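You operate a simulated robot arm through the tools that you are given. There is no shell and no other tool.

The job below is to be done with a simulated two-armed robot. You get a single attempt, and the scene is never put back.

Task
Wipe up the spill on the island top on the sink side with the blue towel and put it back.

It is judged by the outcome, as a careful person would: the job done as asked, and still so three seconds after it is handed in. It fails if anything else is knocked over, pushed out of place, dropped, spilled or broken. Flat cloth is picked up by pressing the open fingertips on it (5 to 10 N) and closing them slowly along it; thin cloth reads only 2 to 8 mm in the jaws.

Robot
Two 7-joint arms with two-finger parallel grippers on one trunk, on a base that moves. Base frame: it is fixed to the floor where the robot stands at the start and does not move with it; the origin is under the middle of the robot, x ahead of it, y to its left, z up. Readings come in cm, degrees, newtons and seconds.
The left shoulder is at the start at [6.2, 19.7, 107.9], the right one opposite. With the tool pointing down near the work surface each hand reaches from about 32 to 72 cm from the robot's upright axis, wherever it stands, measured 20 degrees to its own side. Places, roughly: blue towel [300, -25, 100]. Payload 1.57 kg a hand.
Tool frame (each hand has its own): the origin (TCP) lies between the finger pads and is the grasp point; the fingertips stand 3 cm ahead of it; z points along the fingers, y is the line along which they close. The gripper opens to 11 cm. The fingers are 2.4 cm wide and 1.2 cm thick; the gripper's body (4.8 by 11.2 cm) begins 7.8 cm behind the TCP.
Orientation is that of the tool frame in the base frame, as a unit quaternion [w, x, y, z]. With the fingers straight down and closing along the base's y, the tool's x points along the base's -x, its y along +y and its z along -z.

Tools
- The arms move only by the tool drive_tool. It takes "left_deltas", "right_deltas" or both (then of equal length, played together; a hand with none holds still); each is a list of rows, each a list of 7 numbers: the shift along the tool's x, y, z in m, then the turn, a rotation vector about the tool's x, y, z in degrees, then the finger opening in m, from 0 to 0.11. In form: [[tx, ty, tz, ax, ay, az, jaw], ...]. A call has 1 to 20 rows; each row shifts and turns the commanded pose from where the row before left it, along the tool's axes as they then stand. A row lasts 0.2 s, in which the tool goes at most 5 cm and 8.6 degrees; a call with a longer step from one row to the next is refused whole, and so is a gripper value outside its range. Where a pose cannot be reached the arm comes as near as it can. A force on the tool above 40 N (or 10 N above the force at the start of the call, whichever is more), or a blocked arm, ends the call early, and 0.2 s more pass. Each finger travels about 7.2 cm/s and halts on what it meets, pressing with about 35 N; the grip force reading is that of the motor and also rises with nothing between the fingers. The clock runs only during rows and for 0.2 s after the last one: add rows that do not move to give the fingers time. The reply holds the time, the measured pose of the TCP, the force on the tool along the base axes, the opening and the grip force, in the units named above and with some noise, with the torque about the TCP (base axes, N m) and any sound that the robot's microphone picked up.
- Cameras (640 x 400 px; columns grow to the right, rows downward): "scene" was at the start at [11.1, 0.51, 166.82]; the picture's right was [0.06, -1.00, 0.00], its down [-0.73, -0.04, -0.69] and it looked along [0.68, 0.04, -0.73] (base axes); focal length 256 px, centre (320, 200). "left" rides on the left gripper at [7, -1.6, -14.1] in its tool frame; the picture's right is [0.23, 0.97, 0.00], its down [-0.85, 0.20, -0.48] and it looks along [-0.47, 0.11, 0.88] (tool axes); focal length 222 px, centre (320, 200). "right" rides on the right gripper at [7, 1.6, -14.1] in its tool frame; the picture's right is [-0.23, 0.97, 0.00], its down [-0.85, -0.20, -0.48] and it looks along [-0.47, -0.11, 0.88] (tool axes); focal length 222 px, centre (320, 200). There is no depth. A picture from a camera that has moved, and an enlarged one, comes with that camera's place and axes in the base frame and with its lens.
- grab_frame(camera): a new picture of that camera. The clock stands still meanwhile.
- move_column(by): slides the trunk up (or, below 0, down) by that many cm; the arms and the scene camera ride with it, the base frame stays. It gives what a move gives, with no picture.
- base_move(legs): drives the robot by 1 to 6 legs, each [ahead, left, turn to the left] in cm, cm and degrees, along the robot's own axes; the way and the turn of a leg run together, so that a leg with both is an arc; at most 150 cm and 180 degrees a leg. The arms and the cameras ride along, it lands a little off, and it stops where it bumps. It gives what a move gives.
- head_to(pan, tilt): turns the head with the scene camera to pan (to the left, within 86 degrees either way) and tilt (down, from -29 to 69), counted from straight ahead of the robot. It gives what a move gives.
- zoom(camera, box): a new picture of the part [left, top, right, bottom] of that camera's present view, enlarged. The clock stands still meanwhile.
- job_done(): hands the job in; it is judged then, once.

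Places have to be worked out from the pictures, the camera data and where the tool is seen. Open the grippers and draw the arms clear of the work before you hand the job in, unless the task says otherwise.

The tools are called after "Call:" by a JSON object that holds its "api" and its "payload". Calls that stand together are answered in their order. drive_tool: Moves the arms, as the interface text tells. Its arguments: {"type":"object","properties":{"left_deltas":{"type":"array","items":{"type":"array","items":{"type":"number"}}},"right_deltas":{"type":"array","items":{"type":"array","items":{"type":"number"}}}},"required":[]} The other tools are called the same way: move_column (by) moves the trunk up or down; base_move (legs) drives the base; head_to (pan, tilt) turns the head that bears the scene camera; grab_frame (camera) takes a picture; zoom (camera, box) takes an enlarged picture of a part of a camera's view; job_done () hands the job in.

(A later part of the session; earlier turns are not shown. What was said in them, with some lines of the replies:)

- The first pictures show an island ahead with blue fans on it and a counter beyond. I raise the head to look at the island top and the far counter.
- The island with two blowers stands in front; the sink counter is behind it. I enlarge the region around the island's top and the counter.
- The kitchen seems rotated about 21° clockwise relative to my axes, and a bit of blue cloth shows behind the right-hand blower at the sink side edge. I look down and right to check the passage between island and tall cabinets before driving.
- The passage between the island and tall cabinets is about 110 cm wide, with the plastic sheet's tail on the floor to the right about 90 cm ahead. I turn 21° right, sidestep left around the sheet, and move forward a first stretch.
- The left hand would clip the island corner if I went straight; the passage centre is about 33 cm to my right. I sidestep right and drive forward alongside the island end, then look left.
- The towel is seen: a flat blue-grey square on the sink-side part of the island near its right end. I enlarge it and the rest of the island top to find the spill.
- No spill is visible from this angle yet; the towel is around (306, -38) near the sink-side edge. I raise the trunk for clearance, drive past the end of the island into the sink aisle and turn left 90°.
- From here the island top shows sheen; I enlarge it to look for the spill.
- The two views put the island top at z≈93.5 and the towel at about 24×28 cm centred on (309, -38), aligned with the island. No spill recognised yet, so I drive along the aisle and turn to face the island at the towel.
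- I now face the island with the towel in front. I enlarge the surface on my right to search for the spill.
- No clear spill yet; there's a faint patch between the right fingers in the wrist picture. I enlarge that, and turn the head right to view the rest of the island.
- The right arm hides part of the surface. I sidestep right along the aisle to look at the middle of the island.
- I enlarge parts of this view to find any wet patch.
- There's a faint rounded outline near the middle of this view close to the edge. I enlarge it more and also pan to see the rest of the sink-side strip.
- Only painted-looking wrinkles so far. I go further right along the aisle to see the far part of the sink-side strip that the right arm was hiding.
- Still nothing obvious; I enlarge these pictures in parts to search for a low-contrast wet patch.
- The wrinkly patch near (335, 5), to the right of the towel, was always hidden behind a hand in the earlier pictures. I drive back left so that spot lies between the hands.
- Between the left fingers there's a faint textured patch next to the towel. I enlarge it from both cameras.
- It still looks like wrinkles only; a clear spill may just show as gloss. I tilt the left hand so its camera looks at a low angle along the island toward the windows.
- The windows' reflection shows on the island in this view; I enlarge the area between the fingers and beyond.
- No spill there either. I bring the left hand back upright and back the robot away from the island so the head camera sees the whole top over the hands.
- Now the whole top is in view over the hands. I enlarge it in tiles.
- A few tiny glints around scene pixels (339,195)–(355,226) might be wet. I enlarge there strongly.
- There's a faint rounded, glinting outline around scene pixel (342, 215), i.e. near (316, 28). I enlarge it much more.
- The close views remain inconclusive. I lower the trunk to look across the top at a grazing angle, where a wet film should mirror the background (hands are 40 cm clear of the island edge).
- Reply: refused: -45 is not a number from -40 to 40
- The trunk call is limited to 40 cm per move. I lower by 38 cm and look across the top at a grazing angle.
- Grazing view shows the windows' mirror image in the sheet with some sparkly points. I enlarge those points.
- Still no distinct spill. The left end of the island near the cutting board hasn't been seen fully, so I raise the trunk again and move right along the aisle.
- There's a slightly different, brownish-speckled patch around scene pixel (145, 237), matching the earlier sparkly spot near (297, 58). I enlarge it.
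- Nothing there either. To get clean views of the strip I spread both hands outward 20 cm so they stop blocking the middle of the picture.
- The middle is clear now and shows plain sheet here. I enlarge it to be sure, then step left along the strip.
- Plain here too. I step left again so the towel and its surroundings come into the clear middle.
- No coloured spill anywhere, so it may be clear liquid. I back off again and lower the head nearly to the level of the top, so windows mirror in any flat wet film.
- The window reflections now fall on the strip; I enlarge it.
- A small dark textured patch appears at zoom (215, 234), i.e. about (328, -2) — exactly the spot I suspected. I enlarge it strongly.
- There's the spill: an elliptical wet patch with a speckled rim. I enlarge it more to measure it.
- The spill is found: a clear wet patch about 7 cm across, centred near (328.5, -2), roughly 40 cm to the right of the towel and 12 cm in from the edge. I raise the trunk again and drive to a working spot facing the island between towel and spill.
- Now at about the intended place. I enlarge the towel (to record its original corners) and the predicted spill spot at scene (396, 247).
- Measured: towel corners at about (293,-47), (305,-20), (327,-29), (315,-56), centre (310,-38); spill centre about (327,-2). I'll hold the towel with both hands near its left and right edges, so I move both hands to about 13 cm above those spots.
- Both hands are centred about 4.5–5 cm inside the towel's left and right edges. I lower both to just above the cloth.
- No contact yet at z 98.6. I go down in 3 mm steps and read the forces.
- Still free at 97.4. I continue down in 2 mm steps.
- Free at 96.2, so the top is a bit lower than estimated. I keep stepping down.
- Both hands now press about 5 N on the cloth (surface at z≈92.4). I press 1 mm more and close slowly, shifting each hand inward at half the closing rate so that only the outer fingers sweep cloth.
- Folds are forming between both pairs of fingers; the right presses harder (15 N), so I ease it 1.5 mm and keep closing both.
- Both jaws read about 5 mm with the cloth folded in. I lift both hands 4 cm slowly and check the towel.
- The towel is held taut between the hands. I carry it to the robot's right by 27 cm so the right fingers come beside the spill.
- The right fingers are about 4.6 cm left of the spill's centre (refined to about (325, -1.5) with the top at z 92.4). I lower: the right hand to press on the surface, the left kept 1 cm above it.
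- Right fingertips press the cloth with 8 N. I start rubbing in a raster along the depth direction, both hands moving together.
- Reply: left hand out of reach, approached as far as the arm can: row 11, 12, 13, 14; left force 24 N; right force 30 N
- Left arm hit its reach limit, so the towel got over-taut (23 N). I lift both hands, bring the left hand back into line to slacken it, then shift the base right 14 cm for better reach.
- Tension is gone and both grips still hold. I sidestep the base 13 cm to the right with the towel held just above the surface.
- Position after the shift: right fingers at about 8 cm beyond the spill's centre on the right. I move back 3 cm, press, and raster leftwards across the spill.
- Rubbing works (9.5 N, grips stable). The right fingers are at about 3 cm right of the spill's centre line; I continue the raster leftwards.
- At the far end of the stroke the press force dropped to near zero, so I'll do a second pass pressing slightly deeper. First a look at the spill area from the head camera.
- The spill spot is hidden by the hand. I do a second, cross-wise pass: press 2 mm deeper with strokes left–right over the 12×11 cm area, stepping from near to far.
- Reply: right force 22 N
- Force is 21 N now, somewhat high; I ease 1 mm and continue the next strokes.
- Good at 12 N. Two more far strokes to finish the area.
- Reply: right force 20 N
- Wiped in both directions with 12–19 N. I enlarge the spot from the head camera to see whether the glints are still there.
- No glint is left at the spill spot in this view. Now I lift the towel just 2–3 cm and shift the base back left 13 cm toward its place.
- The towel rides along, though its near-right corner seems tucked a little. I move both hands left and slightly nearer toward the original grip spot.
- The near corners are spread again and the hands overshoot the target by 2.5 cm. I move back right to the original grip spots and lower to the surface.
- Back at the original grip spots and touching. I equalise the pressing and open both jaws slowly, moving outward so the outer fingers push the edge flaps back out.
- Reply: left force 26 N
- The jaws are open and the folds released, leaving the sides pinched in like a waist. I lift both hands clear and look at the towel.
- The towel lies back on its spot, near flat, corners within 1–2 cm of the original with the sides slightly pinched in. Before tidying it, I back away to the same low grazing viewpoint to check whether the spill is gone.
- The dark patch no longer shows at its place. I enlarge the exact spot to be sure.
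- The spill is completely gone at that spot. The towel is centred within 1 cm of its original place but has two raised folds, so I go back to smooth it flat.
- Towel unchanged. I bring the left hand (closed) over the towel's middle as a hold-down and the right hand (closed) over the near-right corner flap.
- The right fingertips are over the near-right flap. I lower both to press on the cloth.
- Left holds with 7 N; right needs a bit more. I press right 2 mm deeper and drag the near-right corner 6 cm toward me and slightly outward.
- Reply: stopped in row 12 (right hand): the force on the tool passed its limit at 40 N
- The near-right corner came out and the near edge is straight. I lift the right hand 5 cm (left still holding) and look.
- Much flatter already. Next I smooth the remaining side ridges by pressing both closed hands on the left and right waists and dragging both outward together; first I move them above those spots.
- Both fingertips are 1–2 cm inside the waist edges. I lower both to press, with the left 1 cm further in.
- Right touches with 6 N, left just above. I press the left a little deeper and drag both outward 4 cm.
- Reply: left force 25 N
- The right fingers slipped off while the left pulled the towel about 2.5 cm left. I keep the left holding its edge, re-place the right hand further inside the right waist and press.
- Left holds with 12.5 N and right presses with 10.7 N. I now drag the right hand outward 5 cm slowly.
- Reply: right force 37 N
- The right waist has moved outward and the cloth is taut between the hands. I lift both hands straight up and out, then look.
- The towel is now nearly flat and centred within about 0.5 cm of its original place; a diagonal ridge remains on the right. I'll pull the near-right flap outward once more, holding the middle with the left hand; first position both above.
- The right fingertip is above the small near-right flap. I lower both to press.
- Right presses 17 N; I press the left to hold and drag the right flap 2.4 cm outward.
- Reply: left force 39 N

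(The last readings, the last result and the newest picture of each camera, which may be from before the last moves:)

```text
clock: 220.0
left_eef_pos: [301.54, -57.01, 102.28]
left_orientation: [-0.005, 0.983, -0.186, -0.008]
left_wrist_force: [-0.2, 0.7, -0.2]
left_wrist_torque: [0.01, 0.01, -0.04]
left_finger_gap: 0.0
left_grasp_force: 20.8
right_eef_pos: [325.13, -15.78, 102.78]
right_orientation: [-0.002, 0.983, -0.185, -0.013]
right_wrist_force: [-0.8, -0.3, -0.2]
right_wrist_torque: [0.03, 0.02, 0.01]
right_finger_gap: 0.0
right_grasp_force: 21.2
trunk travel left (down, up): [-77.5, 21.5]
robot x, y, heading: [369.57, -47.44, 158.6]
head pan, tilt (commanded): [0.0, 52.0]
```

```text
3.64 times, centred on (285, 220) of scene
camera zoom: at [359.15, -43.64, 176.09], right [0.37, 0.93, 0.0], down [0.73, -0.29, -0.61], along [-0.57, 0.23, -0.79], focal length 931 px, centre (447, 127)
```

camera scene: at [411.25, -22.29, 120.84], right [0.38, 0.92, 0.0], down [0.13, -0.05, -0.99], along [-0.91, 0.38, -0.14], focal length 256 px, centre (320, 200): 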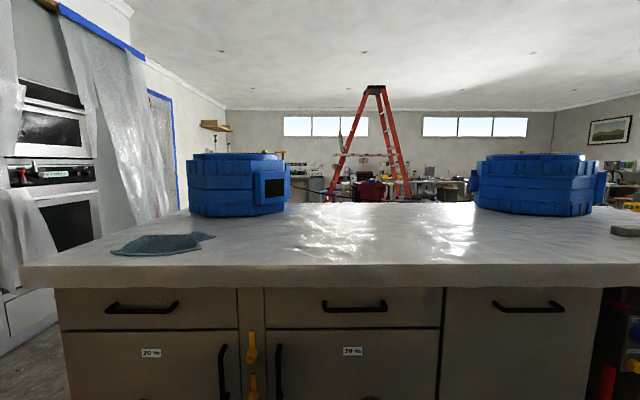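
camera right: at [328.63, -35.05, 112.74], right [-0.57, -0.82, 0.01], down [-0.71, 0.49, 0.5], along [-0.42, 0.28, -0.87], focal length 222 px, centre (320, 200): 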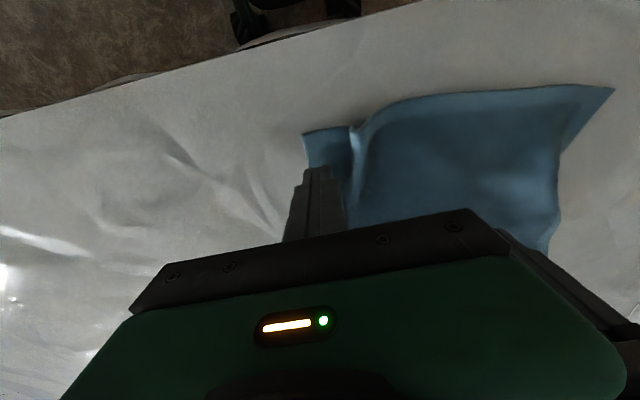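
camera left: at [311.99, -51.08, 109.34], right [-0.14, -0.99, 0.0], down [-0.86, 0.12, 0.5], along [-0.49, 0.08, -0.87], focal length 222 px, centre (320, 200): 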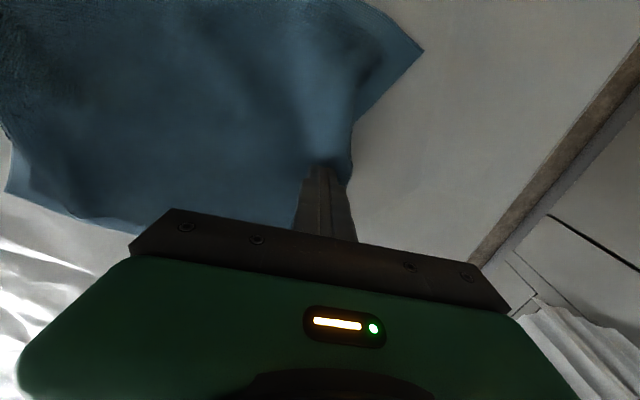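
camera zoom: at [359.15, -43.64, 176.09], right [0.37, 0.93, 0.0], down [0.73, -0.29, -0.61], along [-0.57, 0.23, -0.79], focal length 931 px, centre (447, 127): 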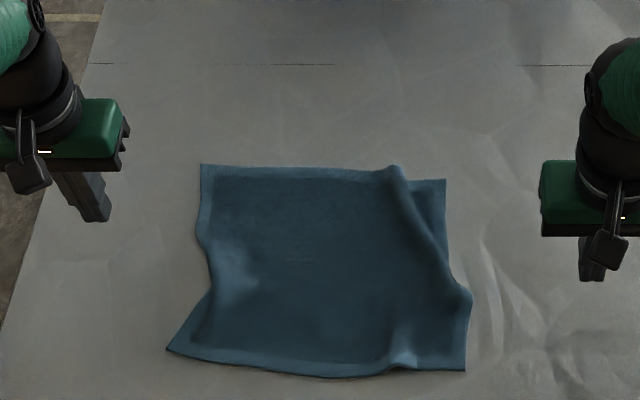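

The towel lies flat in its place with its centre within about 1 cm of where it was, and the spill is gone. I raise both hands, open the grippers, and back the robot away from the island.

Call:
{"api": "drive_tool", "payload": {"left_deltas": [[0, 0.02, -0.04, 0, 0, 0, 0.02], [0, 0.03, -0.04, 0, 0, 0, 0.04], [0, 0.03, -0.03, 0, 0, 0, 0.06], [0, 0, 0, 0, 0, 0, 0.08], [0, 0, 0, 0, 0, 0, 0.1], [0, 0, 0, 0, 0, 0, 0.11], [0, 0, 0, 0, 0, 0, 0.11]], "right_deltas": [[0, -0.02, -0.04, 0, 0, 0, 0.02], [0, -0.03, -0.04, 0, 0, 0, 0.04], [0, -0.03, -0.03, 0, 0, 0, 0.06], [0, 0, 0, 0, 0, 0, 0.08], [0, 0, 0, 0, 0, 0, 0.1], [0, 0, 0, 0, 0, 0, 0.11], [0, 0, 0, 0, 0, 0, 0.11]]}}

Call:
{"api": "base_move", "payload": {"legs": [[-42, 0, 0], [0, -38, -1]]}}

Call:
{"api": "move_column", "payload": {"by": -40}}

Call:
{"api": "move_column", "payload": {"by": -22}}

Call:
{"api": "head_to", "payload": {"pan": 0, "tilt": 8}}

Call:
{"api": "grab_frame", "payload": {"camera": "scene"}}

Call:
{"api": "zoom", "payload": {"camera": "scene", "box": [220, 195, 420, 275]}}

Call:
{"api": "zoom", "payload": {"camera": "scene", "box": [90, 215, 250, 275]}}

```text
clock: 221.6
left_eef_pos: [298.86, -64.48, 113.32]
left_orientation: [-0.003, 0.983, -0.186, -0.008]
left_wrist_force: [-0.4, -0.3, -0.6]
left_wrist_torque: [-0.03, -0.03, 0.0]
left_finger_gap: 10.99
left_grasp_force: 0.1
right_eef_pos: [327.97, -8.15, 113.86]
right_orientation: [-0.001, 0.983, -0.185, -0.013]
right_wrist_force: [-0.5, 0.5, -0.2]
right_wrist_torque: [-0.01, 0.01, 0.01]
right_finger_gap: 11.02
right_grasp_force: 0.0
trunk travel left (down, up): [-77.5, 21.5]
robot x, y, heading: [369.45, -47.43, 158.2]
head pan, tilt (commanded): [0.0, 52.0]
```

```text
clock: 226.1
left_eef_pos: [351.32, -44.17, 113.2]
left_orientation: [-0.005, 0.98, -0.196, -0.009]
left_wrist_force: [0.2, 0.8, -0.1]
left_wrist_torque: [0.02, 0.0, 0.01]
left_finger_gap: 10.99
left_grasp_force: 0.0
right_eef_pos: [381.59, 11.51, 113.84]
right_orientation: [-0.003, 0.981, -0.195, -0.012]
right_wrist_force: [-0.8, 0.0, 0.1]
right_wrist_torque: [0.03, 0.0, 0.03]
right_finger_gap: 10.98
right_grasp_force: 0.0
trunk travel left (down, up): [-77.5, 21.5]
robot x, y, heading: [422.43, -28.02, 157.1]
head pan, tilt (commanded): [0.0, 52.0]
```

```text
clock: 229.9
left_eef_pos: [351.73, -43.65, 73.45]
left_orientation: [-0.003, 0.981, -0.195, -0.01]
left_wrist_force: [0.5, -0.1, 0.2]
left_wrist_torque: [-0.02, 0.0, -0.05]
left_finger_gap: 11.01
left_grasp_force: 0.1
right_eef_pos: [381.99, 11.96, 73.95]
right_orientation: [-0.001, 0.981, -0.195, -0.014]
right_wrist_force: [0.8, 0.2, -0.4]
right_wrist_torque: [0.02, 0.0, 0.01]
right_finger_gap: 11.0
right_grasp_force: 0.0
trunk travel left (down, up): [-37.5, 61.5]
robot x, y, heading: [422.74, -27.61, 157.1]
head pan, tilt (commanded): [0.0, 52.0]
```

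```text
clock: 232.3
left_eef_pos: [351.85, -43.73, 51.61]
left_orientation: [-0.002, 0.981, -0.195, -0.009]
left_wrist_force: [0.8, 0.0, -0.2]
left_wrist_torque: [0.0, 0.01, 0.03]
left_finger_gap: 10.99
left_grasp_force: 0.1
right_eef_pos: [382.01, 11.92, 51.98]
right_orientation: [-0.001, 0.981, -0.194, -0.014]
right_wrist_force: [-0.2, 0.5, -1.3]
right_wrist_torque: [0.0, 0.0, 0.01]
right_finger_gap: 11.0
right_grasp_force: 0.1
trunk travel left (down, up): [-15.5, 83.5]
robot x, y, heading: [422.66, -28.02, 157.5]
head pan, tilt (commanded): [0.0, 52.0]
```

```text
clock: 233.4
left_eef_pos: [351.74, -43.68, 51.45]
left_orientation: [-0.003, 0.981, -0.194, -0.011]
left_wrist_force: [-0.7, -0.2, 0.0]
left_wrist_torque: [0.0, 0.01, 0.0]
left_finger_gap: 10.99
left_grasp_force: 0.0
right_eef_pos: [382.1, 12.07, 51.95]
right_orientation: [0.0, 0.981, -0.195, -0.015]
right_wrist_force: [-1.1, -0.3, -0.2]
right_wrist_torque: [-0.03, -0.02, -0.01]
right_finger_gap: 11.03
right_grasp_force: 0.1
trunk travel left (down, up): [-15.5, 83.5]
robot x, y, heading: [422.81, -27.85, 157.3]
head pan, tilt (commanded): [0.0, 8.0]
```

```text
taken
camera scene: at [410.71, -23.08, 120.84], right [0.39, 0.92, 0.0], down [0.13, -0.05, -0.99], along [-0.91, 0.38, -0.14], focal length 256 px, centre (320, 200)
```

scene: 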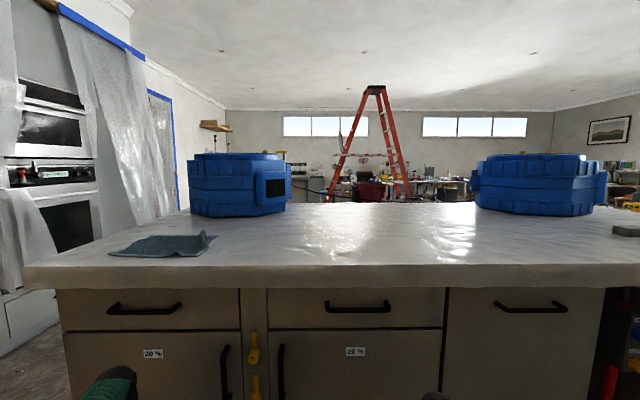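

```text
3.20 times, centred on (320, 235) of scene
camera zoom: at [410.71, -23.08, 120.84], right [0.39, 0.92, 0.0], down [0.13, -0.05, -0.99], along [-0.91, 0.38, -0.14], focal length 820 px, centre (320, 88)
```

zoom: 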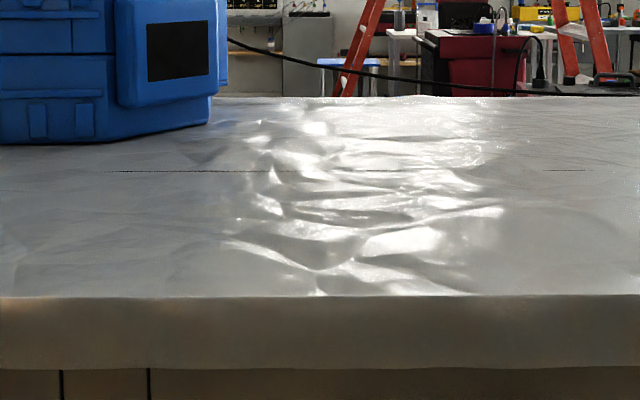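

```text
4.00 times, centred on (170, 245) of scene
camera zoom: at [410.71, -23.08, 120.84], right [0.39, 0.92, 0.0], down [0.13, -0.05, -0.99], along [-0.91, 0.38, -0.14], focal length 1024 px, centre (920, 20)
```

zoom: 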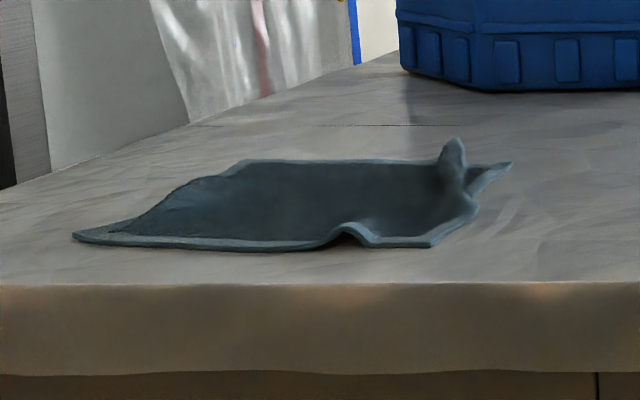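

The spill is gone and the towel is in place, but one ridge near its far-right corner still stands up. I go back, standing 15 cm further left for better reach, to pull that corner flat.

Call:
{"api": "move_column", "payload": {"by": 40}}

Call:
{"api": "move_column", "payload": {"by": 22}}

Call:
{"api": "base_move", "payload": {"legs": [[0, 53, 1], [42, 0, 0]]}}

Call:
{"api": "head_to", "payload": {"pan": 0, "tilt": 52}}

Call:
{"api": "grab_frame", "payload": {"camera": "scene"}}

Call:
{"api": "zoom", "payload": {"camera": "scene", "box": [250, 165, 410, 275]}}

```text
clock: 237.2
left_eef_pos: [351.7, -43.71, 91.46]
left_orientation: [-0.003, 0.981, -0.195, -0.01]
left_wrist_force: [0.0, 0.3, 0.2]
left_wrist_torque: [0.0, -0.01, 0.0]
left_finger_gap: 11.01
left_grasp_force: 0.0
right_eef_pos: [382.04, 11.92, 91.93]
right_orientation: [-0.001, 0.981, -0.194, -0.014]
right_wrist_force: [-0.2, -0.7, 0.4]
right_wrist_torque: [0.0, -0.01, 0.01]
right_finger_gap: 11.03
right_grasp_force: 0.1
trunk travel left (down, up): [-55.5, 43.5]
robot x, y, heading: [422.41, -27.99, 157.2]
head pan, tilt (commanded): [0.0, 8.0]
```

```text
clock: 239.6
left_eef_pos: [351.69, -43.7, 113.5]
left_orientation: [-0.003, 0.981, -0.195, -0.01]
left_wrist_force: [0.3, 0.2, 0.0]
left_wrist_torque: [0.03, 0.0, 0.0]
left_finger_gap: 11.0
left_grasp_force: 0.0
right_eef_pos: [381.94, 12.04, 113.94]
right_orientation: [-0.001, 0.981, -0.195, -0.014]
right_wrist_force: [-0.1, -0.5, -0.2]
right_wrist_torque: [-0.01, 0.02, 0.0]
right_finger_gap: 11.02
right_grasp_force: 0.1
trunk travel left (down, up): [-77.5, 21.5]
robot x, y, heading: [422.64, -27.86, 157.3]
head pan, tilt (commanded): [0.0, 8.0]
```

```text
clock: 244.8
left_eef_pos: [293.45, -78.99, 113.61]
left_orientation: [-0.004, 0.983, -0.183, -0.011]
left_wrist_force: [-0.2, 0.4, 0.1]
left_wrist_torque: [0.04, 0.03, -0.01]
left_finger_gap: 10.98
left_grasp_force: 0.0
right_eef_pos: [322.44, -22.68, 114.06]
right_orientation: [-0.002, 0.983, -0.182, -0.015]
right_wrist_force: [0.3, 0.4, 0.3]
right_wrist_torque: [0.02, -0.02, -0.04]
right_finger_gap: 11.01
right_grasp_force: 0.0
trunk travel left (down, up): [-77.5, 21.5]
robot x, y, heading: [363.82, -61.28, 158.7]
head pan, tilt (commanded): [0.0, 8.0]
```

```text
clock: 245.9
left_eef_pos: [293.51, -78.77, 113.64]
left_orientation: [-0.002, 0.983, -0.183, -0.01]
left_wrist_force: [0.1, -0.2, 0.4]
left_wrist_torque: [-0.02, -0.04, 0.01]
left_finger_gap: 11.0
left_grasp_force: 0.0
right_eef_pos: [322.47, -22.39, 114.05]
right_orientation: [-0.001, 0.983, -0.183, -0.015]
right_wrist_force: [0.5, 0.0, 0.6]
right_wrist_torque: [0.02, -0.01, -0.01]
right_finger_gap: 11.0
right_grasp_force: 0.0
trunk travel left (down, up): [-77.5, 21.5]
robot x, y, heading: [364.11, -61.02, 158.8]
head pan, tilt (commanded): [0.0, 52.0]
```

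```text
taken
camera scene: at [353.42, -57.31, 176.09], right [0.36, 0.93, 0.0], down [0.74, -0.29, -0.61], along [-0.57, 0.22, -0.79], focal length 256 px, centre (320, 200)
```

scene: 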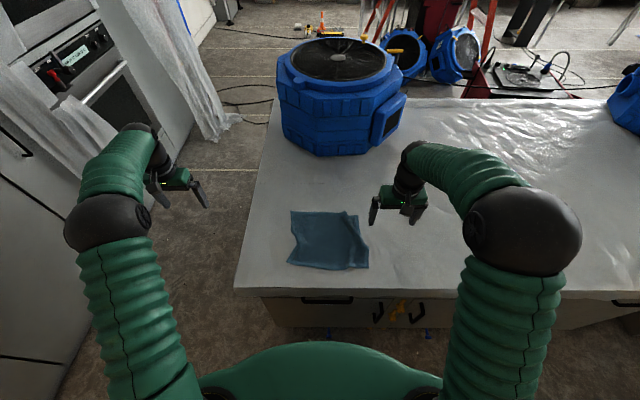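

```text
3.64 times, centred on (330, 220) of scene
camera zoom: at [353.42, -57.31, 176.09], right [0.36, 0.93, 0.0], down [0.74, -0.29, -0.61], along [-0.57, 0.22, -0.79], focal length 931 px, centre (284, 127)
```

zoom: 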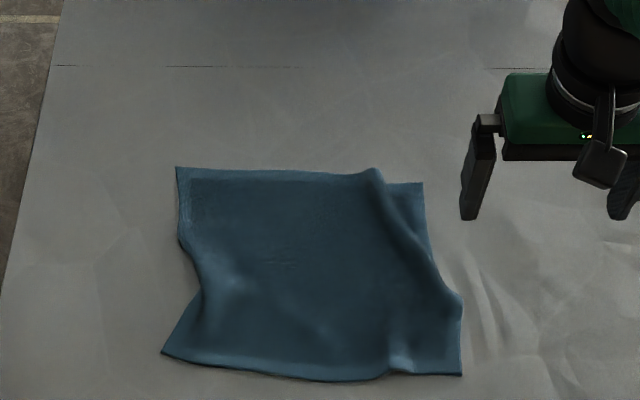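

Now the robot stands at the better place. I close the grippers and bring the left hand over the towel's middle and the right hand over the far-right flap.

Call:
{"api": "drive_tool", "payload": {"left_deltas": [[0, -0.0411, 0.0138, 0, 0, 0, 0.09], [0, -0.0411, 0.0138, 0, 0, 0, 0.07], [0, -0.0411, 0.0138, 0, 0, 0, 0.05], [0, -0.0411, 0.0138, 0, 0, 0, 0.03], [0, -0.0411, 0.0138, 0, 0, 0, 0.01], [0, -0.0411, 0.0138, 0, 0, 0, 0.0], [0, -0.0411, 0.0138, 0, 0, 0, 0.0], [0, -0.0411, 0.0138, 0, 0, 0, 0.0], [0, -0.0411, 0.0138, 0, 0, 0, 0.0], [0, -0.0411, 0.0138, 0, 0, 0, 0.0]], "right_deltas": [[-0.0133, 0.00825, 0.0138, 0, 0, 0, 0.09], [-0.0133, 0.00825, 0.0138, 0, 0, 0, 0.07], [-0.0133, 0.00825, 0.0138, 0, 0, 0, 0.05], [-0.0133, 0.00825, 0.0138, 0, 0, 0, 0.03], [-0.0133, 0.00825, 0.0138, 0, 0, 0, 0.01], [-0.0133, 0.00825, 0.0138, 0, 0, 0, 0.0], [-0.0133, 0.00825, 0.0138, 0, 0, 0, 0.0], [-0.0133, 0.00825, 0.0138, 0, 0, 0, 0.0], [-0.0133, 0.00825, 0.0138, 0, 0, 0, 0.0], [-0.0133, 0.00825, 0.0138, 0, 0, 0, 0.0]]}}

Call:
{"api": "grab_frame", "payload": {"camera": "right"}}

Call:
{"api": "zoom", "payload": {"camera": "scene", "box": [250, 165, 410, 275]}}

```text
clock: 248.1
left_eef_pos: [308.11, -40.13, 99.79]
left_orientation: [-0.002, 0.983, -0.182, -0.01]
left_wrist_force: [-0.7, 0.4, 1.2]
left_wrist_torque: [-0.01, 0.01, 0.0]
left_finger_gap: 0.0
left_grasp_force: 21.5
right_eef_pos: [306.72, -25.0, 100.53]
right_orientation: [-0.001, 0.983, -0.183, -0.014]
right_wrist_force: [-1.7, 0.6, -0.2]
right_wrist_torque: [0.0, -0.04, 0.01]
right_finger_gap: 0.01
right_grasp_force: 21.6
trunk travel left (down, up): [-77.5, 21.5]
robot x, y, heading: [363.84, -61.04, 158.9]
head pan, tilt (commanded): [0.0, 52.0]
```

```text
taken
camera right: at [313.05, -29.06, 114.43], right [-0.56, -0.83, 0.01], down [-0.71, 0.49, 0.5], along [-0.42, 0.27, -0.86], focal length 222 px, centre (320, 200)
```

right: 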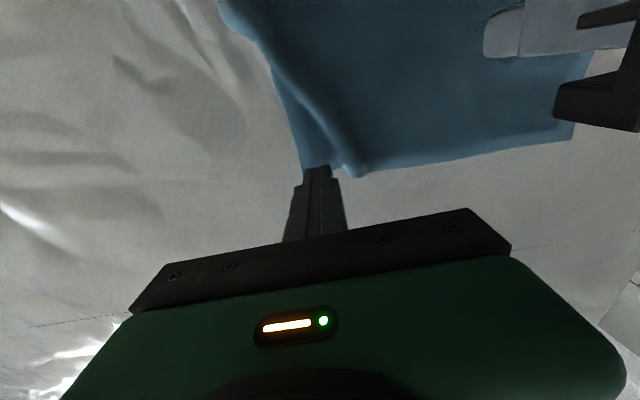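

```text
3.64 times, centred on (330, 220) of scene
camera zoom: at [353.25, -56.82, 176.06], right [0.36, 0.93, 0.0], down [0.74, -0.29, -0.61], along [-0.57, 0.22, -0.79], focal length 931 px, centre (284, 127)
```

zoom: 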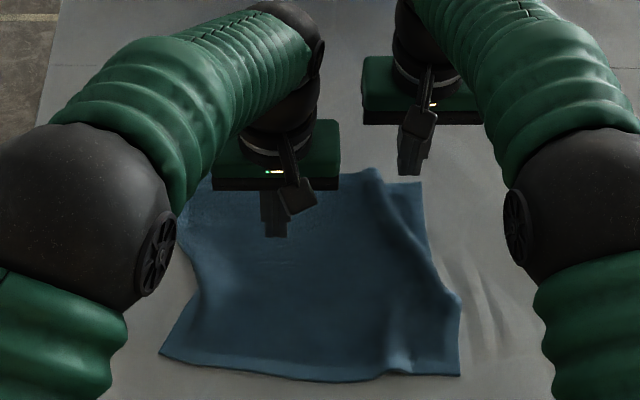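

The right fingertip is above the far-right flap beside the ridge. I lower both to press.

Call:
{"api": "drive_tool", "payload": {"left_deltas": [[0, 0, 0.015, 0, 0, 0, 0.0], [0, 0, 0.015, 0, 0, 0, 0.0], [0, 0, 0.01, 0, 0, 0, 0.0], [0, 0, 0.005, 0, 0, 0, 0.0], [0, 0, 0.002, 0, 0, 0, 0.0]], "right_deltas": [[0, 0, 0.015, 0, 0, 0, 0.0], [0, 0, 0.015, 0, 0, 0, 0.0], [0, 0, 0.013, 0, 0, 0, 0.0], [0, 0, 0.007, 0, 0, 0, 0.0], [0, 0, 0.003, 0, 0, 0, 0.0]]}}

```text
clock: 249.3
left_eef_pos: [307.96, -40.24, 95.38]
left_orientation: [-0.003, 0.983, -0.182, -0.012]
left_wrist_force: [-0.4, -0.2, 6.5]
left_wrist_torque: [0.02, -0.02, -0.01]
left_finger_gap: 0.0
left_grasp_force: 21.5
right_eef_pos: [306.48, -25.08, 95.49]
right_orientation: [0.0, 0.983, -0.183, -0.015]
right_wrist_force: [0.1, 0.7, 0.9]
right_wrist_torque: [-0.01, 0.02, 0.01]
right_finger_gap: 0.0
right_grasp_force: 21.0
trunk travel left (down, up): [-77.5, 21.5]
robot x, y, heading: [363.82, -60.96, 158.8]
head pan, tilt (commanded): [0.0, 52.0]
```

Right needs a little more pressure. I press and drag the far-right corner outward: 2.8 cm away and 2.6 cm to the right.

Call:
{"api": "drive_tool", "payload": {"left_deltas": [[0, 0, 0.0015, 0, 0, 0, 0.0], [0, 0, 0, 0, 0, 0, 0.0], [0, 0, 0, 0, 0, 0, 0.0], [0, 0, 0, 0, 0, 0, 0.0], [0, 0, 0, 0, 0, 0, 0.0], [0, 0, 0, 0, 0, 0, 0.0], [0, 0, 0, 0, 0, 0, 0.0], [0, 0, 0, 0, 0, 0, 0.0], [0, 0, 0, 0, 0, 0, 0.0], [0, 0, 0, 0, 0, 0, 0.0]], "right_deltas": [[0, 0, 0.003, 0, 0, 0, 0.0], [0, 0, 0.001, 0, 0, 0, 0.0], [-0.0035, -0.0033, 0.0002, 0, 0, 0, 0.0], [-0.0035, -0.0033, 0.0002, 0, 0, 0, 0.0], [-0.0035, -0.0033, 0.0002, 0, 0, 0, 0.0], [-0.0035, -0.0033, 0.0002, 0, 0, 0, 0.0], [-0.0035, -0.0033, 0.0002, 0, 0, 0, 0.0], [-0.0035, -0.0033, 0.0002, 0, 0, 0, 0.0], [-0.0035, -0.0033, 0.0002, 0, 0, 0, 0.0], [-0.0035, -0.0033, 0.0002, 0, 0, 0, 0.0]]}}

Call:
{"api": "grab_frame", "payload": {"camera": "right"}}

Call:
{"api": "zoom", "payload": {"camera": "scene", "box": [250, 165, 410, 275]}}

```text
clock: 251.5
left_eef_pos: [308.24, -40.52, 95.5]
left_orientation: [-0.003, 0.983, -0.184, -0.013]
left_wrist_force: [2.3, 1.5, 7.5]
left_wrist_torque: [-0.03, -0.07, 0.0]
left_finger_gap: 0.0
left_grasp_force: 21.2
right_eef_pos: [305.95, -22.14, 95.21]
right_orientation: [-0.002, 0.983, -0.182, -0.018]
right_wrist_force: [-1.9, -6.6, 27.2]
right_wrist_torque: [-0.2, -0.07, -0.05]
right_finger_gap: 0.0
right_grasp_force: 21.7
right hand out of reach, approached as far as the arm can: row 9
trunk travel left (down, up): [-77.5, 21.5]
robot x, y, heading: [364.1, -61.32, 158.6]
head pan, tilt (commanded): [0.0, 52.0]
```

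```text
taken
camera right: at [312.28, -26.24, 109.15], right [-0.56, -0.83, 0.01], down [-0.71, 0.49, 0.51], along [-0.43, 0.28, -0.86], focal length 222 px, centre (320, 200)
```

right: 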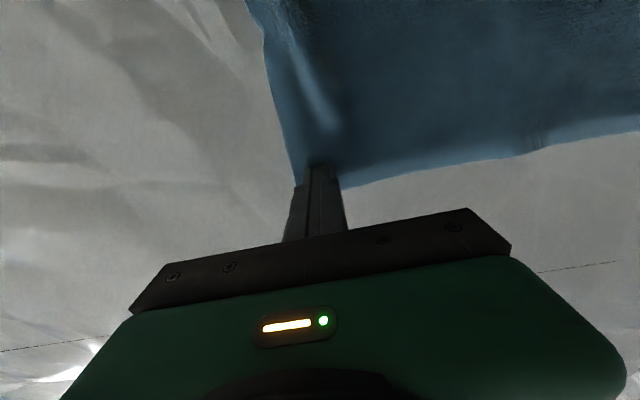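

```text
3.64 times, centred on (330, 220) of scene
camera zoom: at [354.13, -57.81, 176.16], right [0.36, 0.93, 0.0], down [0.73, -0.28, -0.62], along [-0.57, 0.23, -0.79], focal length 931 px, centre (284, 127)
```

zoom: 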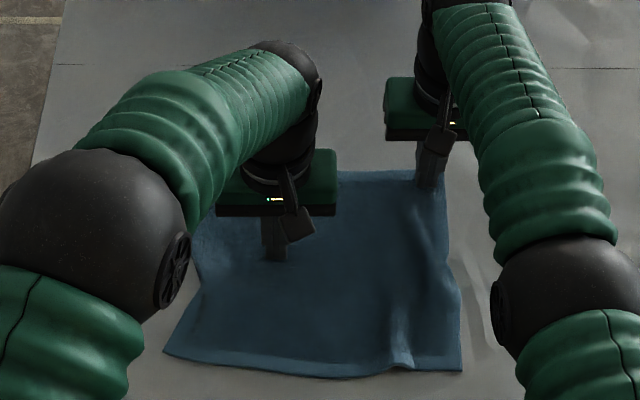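

The far-right ridge is pulled flat. I lift both hands and look at the towel.

Call:
{"api": "drive_tool", "payload": {"left_deltas": [[0, 0, -0.01, 0, 0, 0, 0.0], [0, 0, -0.02, 0, 0, 0, 0.0], [0, 0.01, -0.03, 0, 0, 0, 0.0], [0, 0.04, -0.02, 0, 0, 0, 0.0], [0, 0.045, 0, 0, 0, 0, 0.0], [0, 0.045, 0, 0, 0, 0, 0.0], [0, 0.045, 0, 0, 0, 0, 0.0]], "right_deltas": [[0, 0, -0.01, 0, 0, 0, 0.0], [0, 0, -0.02, 0, 0, 0, 0.0], [0.01, -0.01, -0.03, 0, 0, 0, 0.0], [0.01, -0.04, -0.02, 0, 0, 0, 0.0], [0, -0.045, 0, 0, 0, 0, 0.0], [0, -0.045, 0, 0, 0, 0, 0.0], [0, 0, 0, 0, 0, 0, 0.0]]}}

Call:
{"api": "zoom", "payload": {"camera": "scene", "box": [250, 165, 410, 275]}}

```text
clock: 253.1
left_eef_pos: [301.34, -57.68, 103.07]
left_orientation: [-0.003, 0.983, -0.183, -0.01]
left_wrist_force: [-0.3, -0.4, -0.3]
left_wrist_torque: [0.01, -0.02, -0.02]
left_finger_gap: 0.0
left_grasp_force: 21.6
right_eef_pos: [312.33, -9.41, 102.85]
right_orientation: [-0.001, 0.983, -0.182, -0.016]
right_wrist_force: [-0.7, -0.5, 1.6]
right_wrist_torque: [0.01, 0.01, -0.02]
right_finger_gap: 0.02
right_grasp_force: 21.7
trunk travel left (down, up): [-77.5, 21.5]
robot x, y, heading: [364.23, -61.35, 158.4]
head pan, tilt (commanded): [0.0, 52.0]
```

```text
3.64 times, centred on (330, 220) of scene
camera zoom: at [353.39, -57.3, 176.08], right [0.36, 0.93, 0.0], down [0.74, -0.29, -0.61], along [-0.57, 0.22, -0.79], focal length 931 px, centre (284, 127)
```

zoom: 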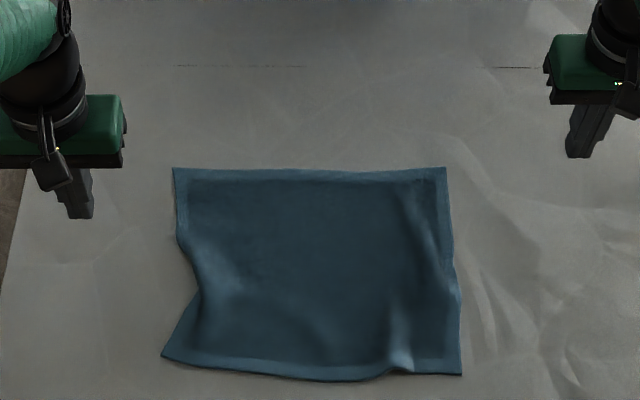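

The towel is flat and its corners are within about 1 cm of the original. I raise and open both grippers and back the robot off the island.

Call:
{"api": "drive_tool", "payload": {"left_deltas": [[0, 0.02, -0.04, 0, 0, 0, 0.02], [0, 0.02, -0.04, 0, 0, 0, 0.04], [0, 0, -0.03, 0, 0, 0, 0.06], [0, 0, 0, 0, 0, 0, 0.08], [0, 0, 0, 0, 0, 0, 0.1], [0, 0, 0, 0, 0, 0, 0.11], [0, 0, 0, 0, 0, 0, 0.11]], "right_deltas": [[0, -0.02, -0.04, 0, 0, 0, 0.02], [0, -0.02, -0.04, 0, 0, 0, 0.04], [0, 0, -0.03, 0, 0, 0, 0.06], [0, 0, 0, 0, 0, 0, 0.08], [0, 0, 0, 0, 0, 0, 0.1], [0, 0, 0, 0, 0, 0, 0.11], [0, 0, 0, 0, 0, 0, 0.11]]}}

Call:
{"api": "base_move", "payload": {"legs": [[-40, 0, 0], [0, -15, 0]]}}

Call:
{"api": "head_to", "payload": {"pan": 0, "tilt": 30}}

Call:
{"api": "grab_frame", "payload": {"camera": "scene"}}

```text
clock: 254.7
left_eef_pos: [300.12, -61.33, 114.12]
left_orientation: [-0.002, 0.983, -0.183, -0.011]
left_wrist_force: [0.0, -0.8, 0.7]
left_wrist_torque: [0.0, 0.01, 0.0]
left_finger_gap: 11.02
left_grasp_force: 0.0
right_eef_pos: [314.25, -5.54, 113.71]
right_orientation: [0.0, 0.983, -0.182, -0.015]
right_wrist_force: [-0.9, -0.4, -0.4]
right_wrist_torque: [0.03, -0.03, 0.0]
right_finger_gap: 11.0
right_grasp_force: 0.1
trunk travel left (down, up): [-77.5, 21.5]
robot x, y, heading: [363.75, -61.17, 158.4]
head pan, tilt (commanded): [0.0, 52.0]
```

```text
clock: 258.2
left_eef_pos: [342.32, -64.03, 113.72]
left_orientation: [-0.01, 0.983, -0.184, -0.01]
left_wrist_force: [0.0, -1.5, 0.5]
left_wrist_torque: [0.16, -0.04, 0.05]
left_finger_gap: 11.0
left_grasp_force: 0.0
right_eef_pos: [356.52, -8.16, 114.38]
right_orientation: [-0.009, 0.983, -0.184, -0.014]
right_wrist_force: [-1.3, -0.5, 0.8]
right_wrist_torque: [0.13, -0.08, 0.0]
right_finger_gap: 10.98
right_grasp_force: 0.0
trunk travel left (down, up): [-77.5, 21.5]
robot x, y, heading: [406.58, -62.12, 158.6]
head pan, tilt (commanded): [0.0, 52.0]
```

```text
clock: 259.0
left_eef_pos: [342.87, -63.17, 114.09]
left_orientation: [-0.005, 0.983, -0.184, -0.011]
left_wrist_force: [0.7, -0.3, 0.2]
left_wrist_torque: [0.04, -0.02, -0.01]
left_finger_gap: 10.99
left_grasp_force: 0.1
right_eef_pos: [356.96, -7.21, 114.05]
right_orientation: [-0.003, 0.983, -0.183, -0.017]
right_wrist_force: [0.3, 0.2, -0.6]
right_wrist_torque: [0.01, -0.01, -0.02]
right_finger_gap: 11.0
right_grasp_force: 0.0
trunk travel left (down, up): [-77.5, 21.5]
robot x, y, heading: [406.33, -62.69, 158.5]
head pan, tilt (commanded): [0.0, 30.0]
```

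```text
taken
camera scene: at [393.9, -59.7, 179.27], right [0.37, 0.93, 0.01], down [0.47, -0.17, -0.86], along [-0.8, 0.32, -0.5], focal length 256 px, centre (320, 200)
```

scene: 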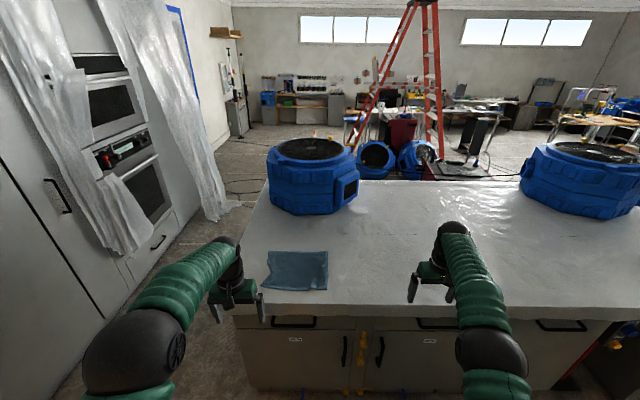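

The towel is back flat on its spot, the spill is wiped, both grippers are open and clear of the island, and nothing else has moved. I hand the job in.

Call:
{"api": "job_done", "payload": {}}

```text
The job is handed in.
```

I wiped up the spill with the blue towel, laid the towel back in its place, and handed the job in.

- **Spill:** It was a clear wet patch about 7 cm across near the sink-side edge, roughly 40 cm to the right of the towel as seen from the sink. I went over it twice in crossing directions. It no longer showed when I checked from the same low angle where I first found it.
- **Towel:** It is back where it was, with its corners within about 1 cm of their original positions. It came down with folds along both sides, so I smoothed it out. It now lies nearly flat, with a slight wave along its left edge and near its front-right corner.
- **Rest of the scene:** I saw nothing knocked over or moved. Both grippers are open and the robot has backed away from the island.
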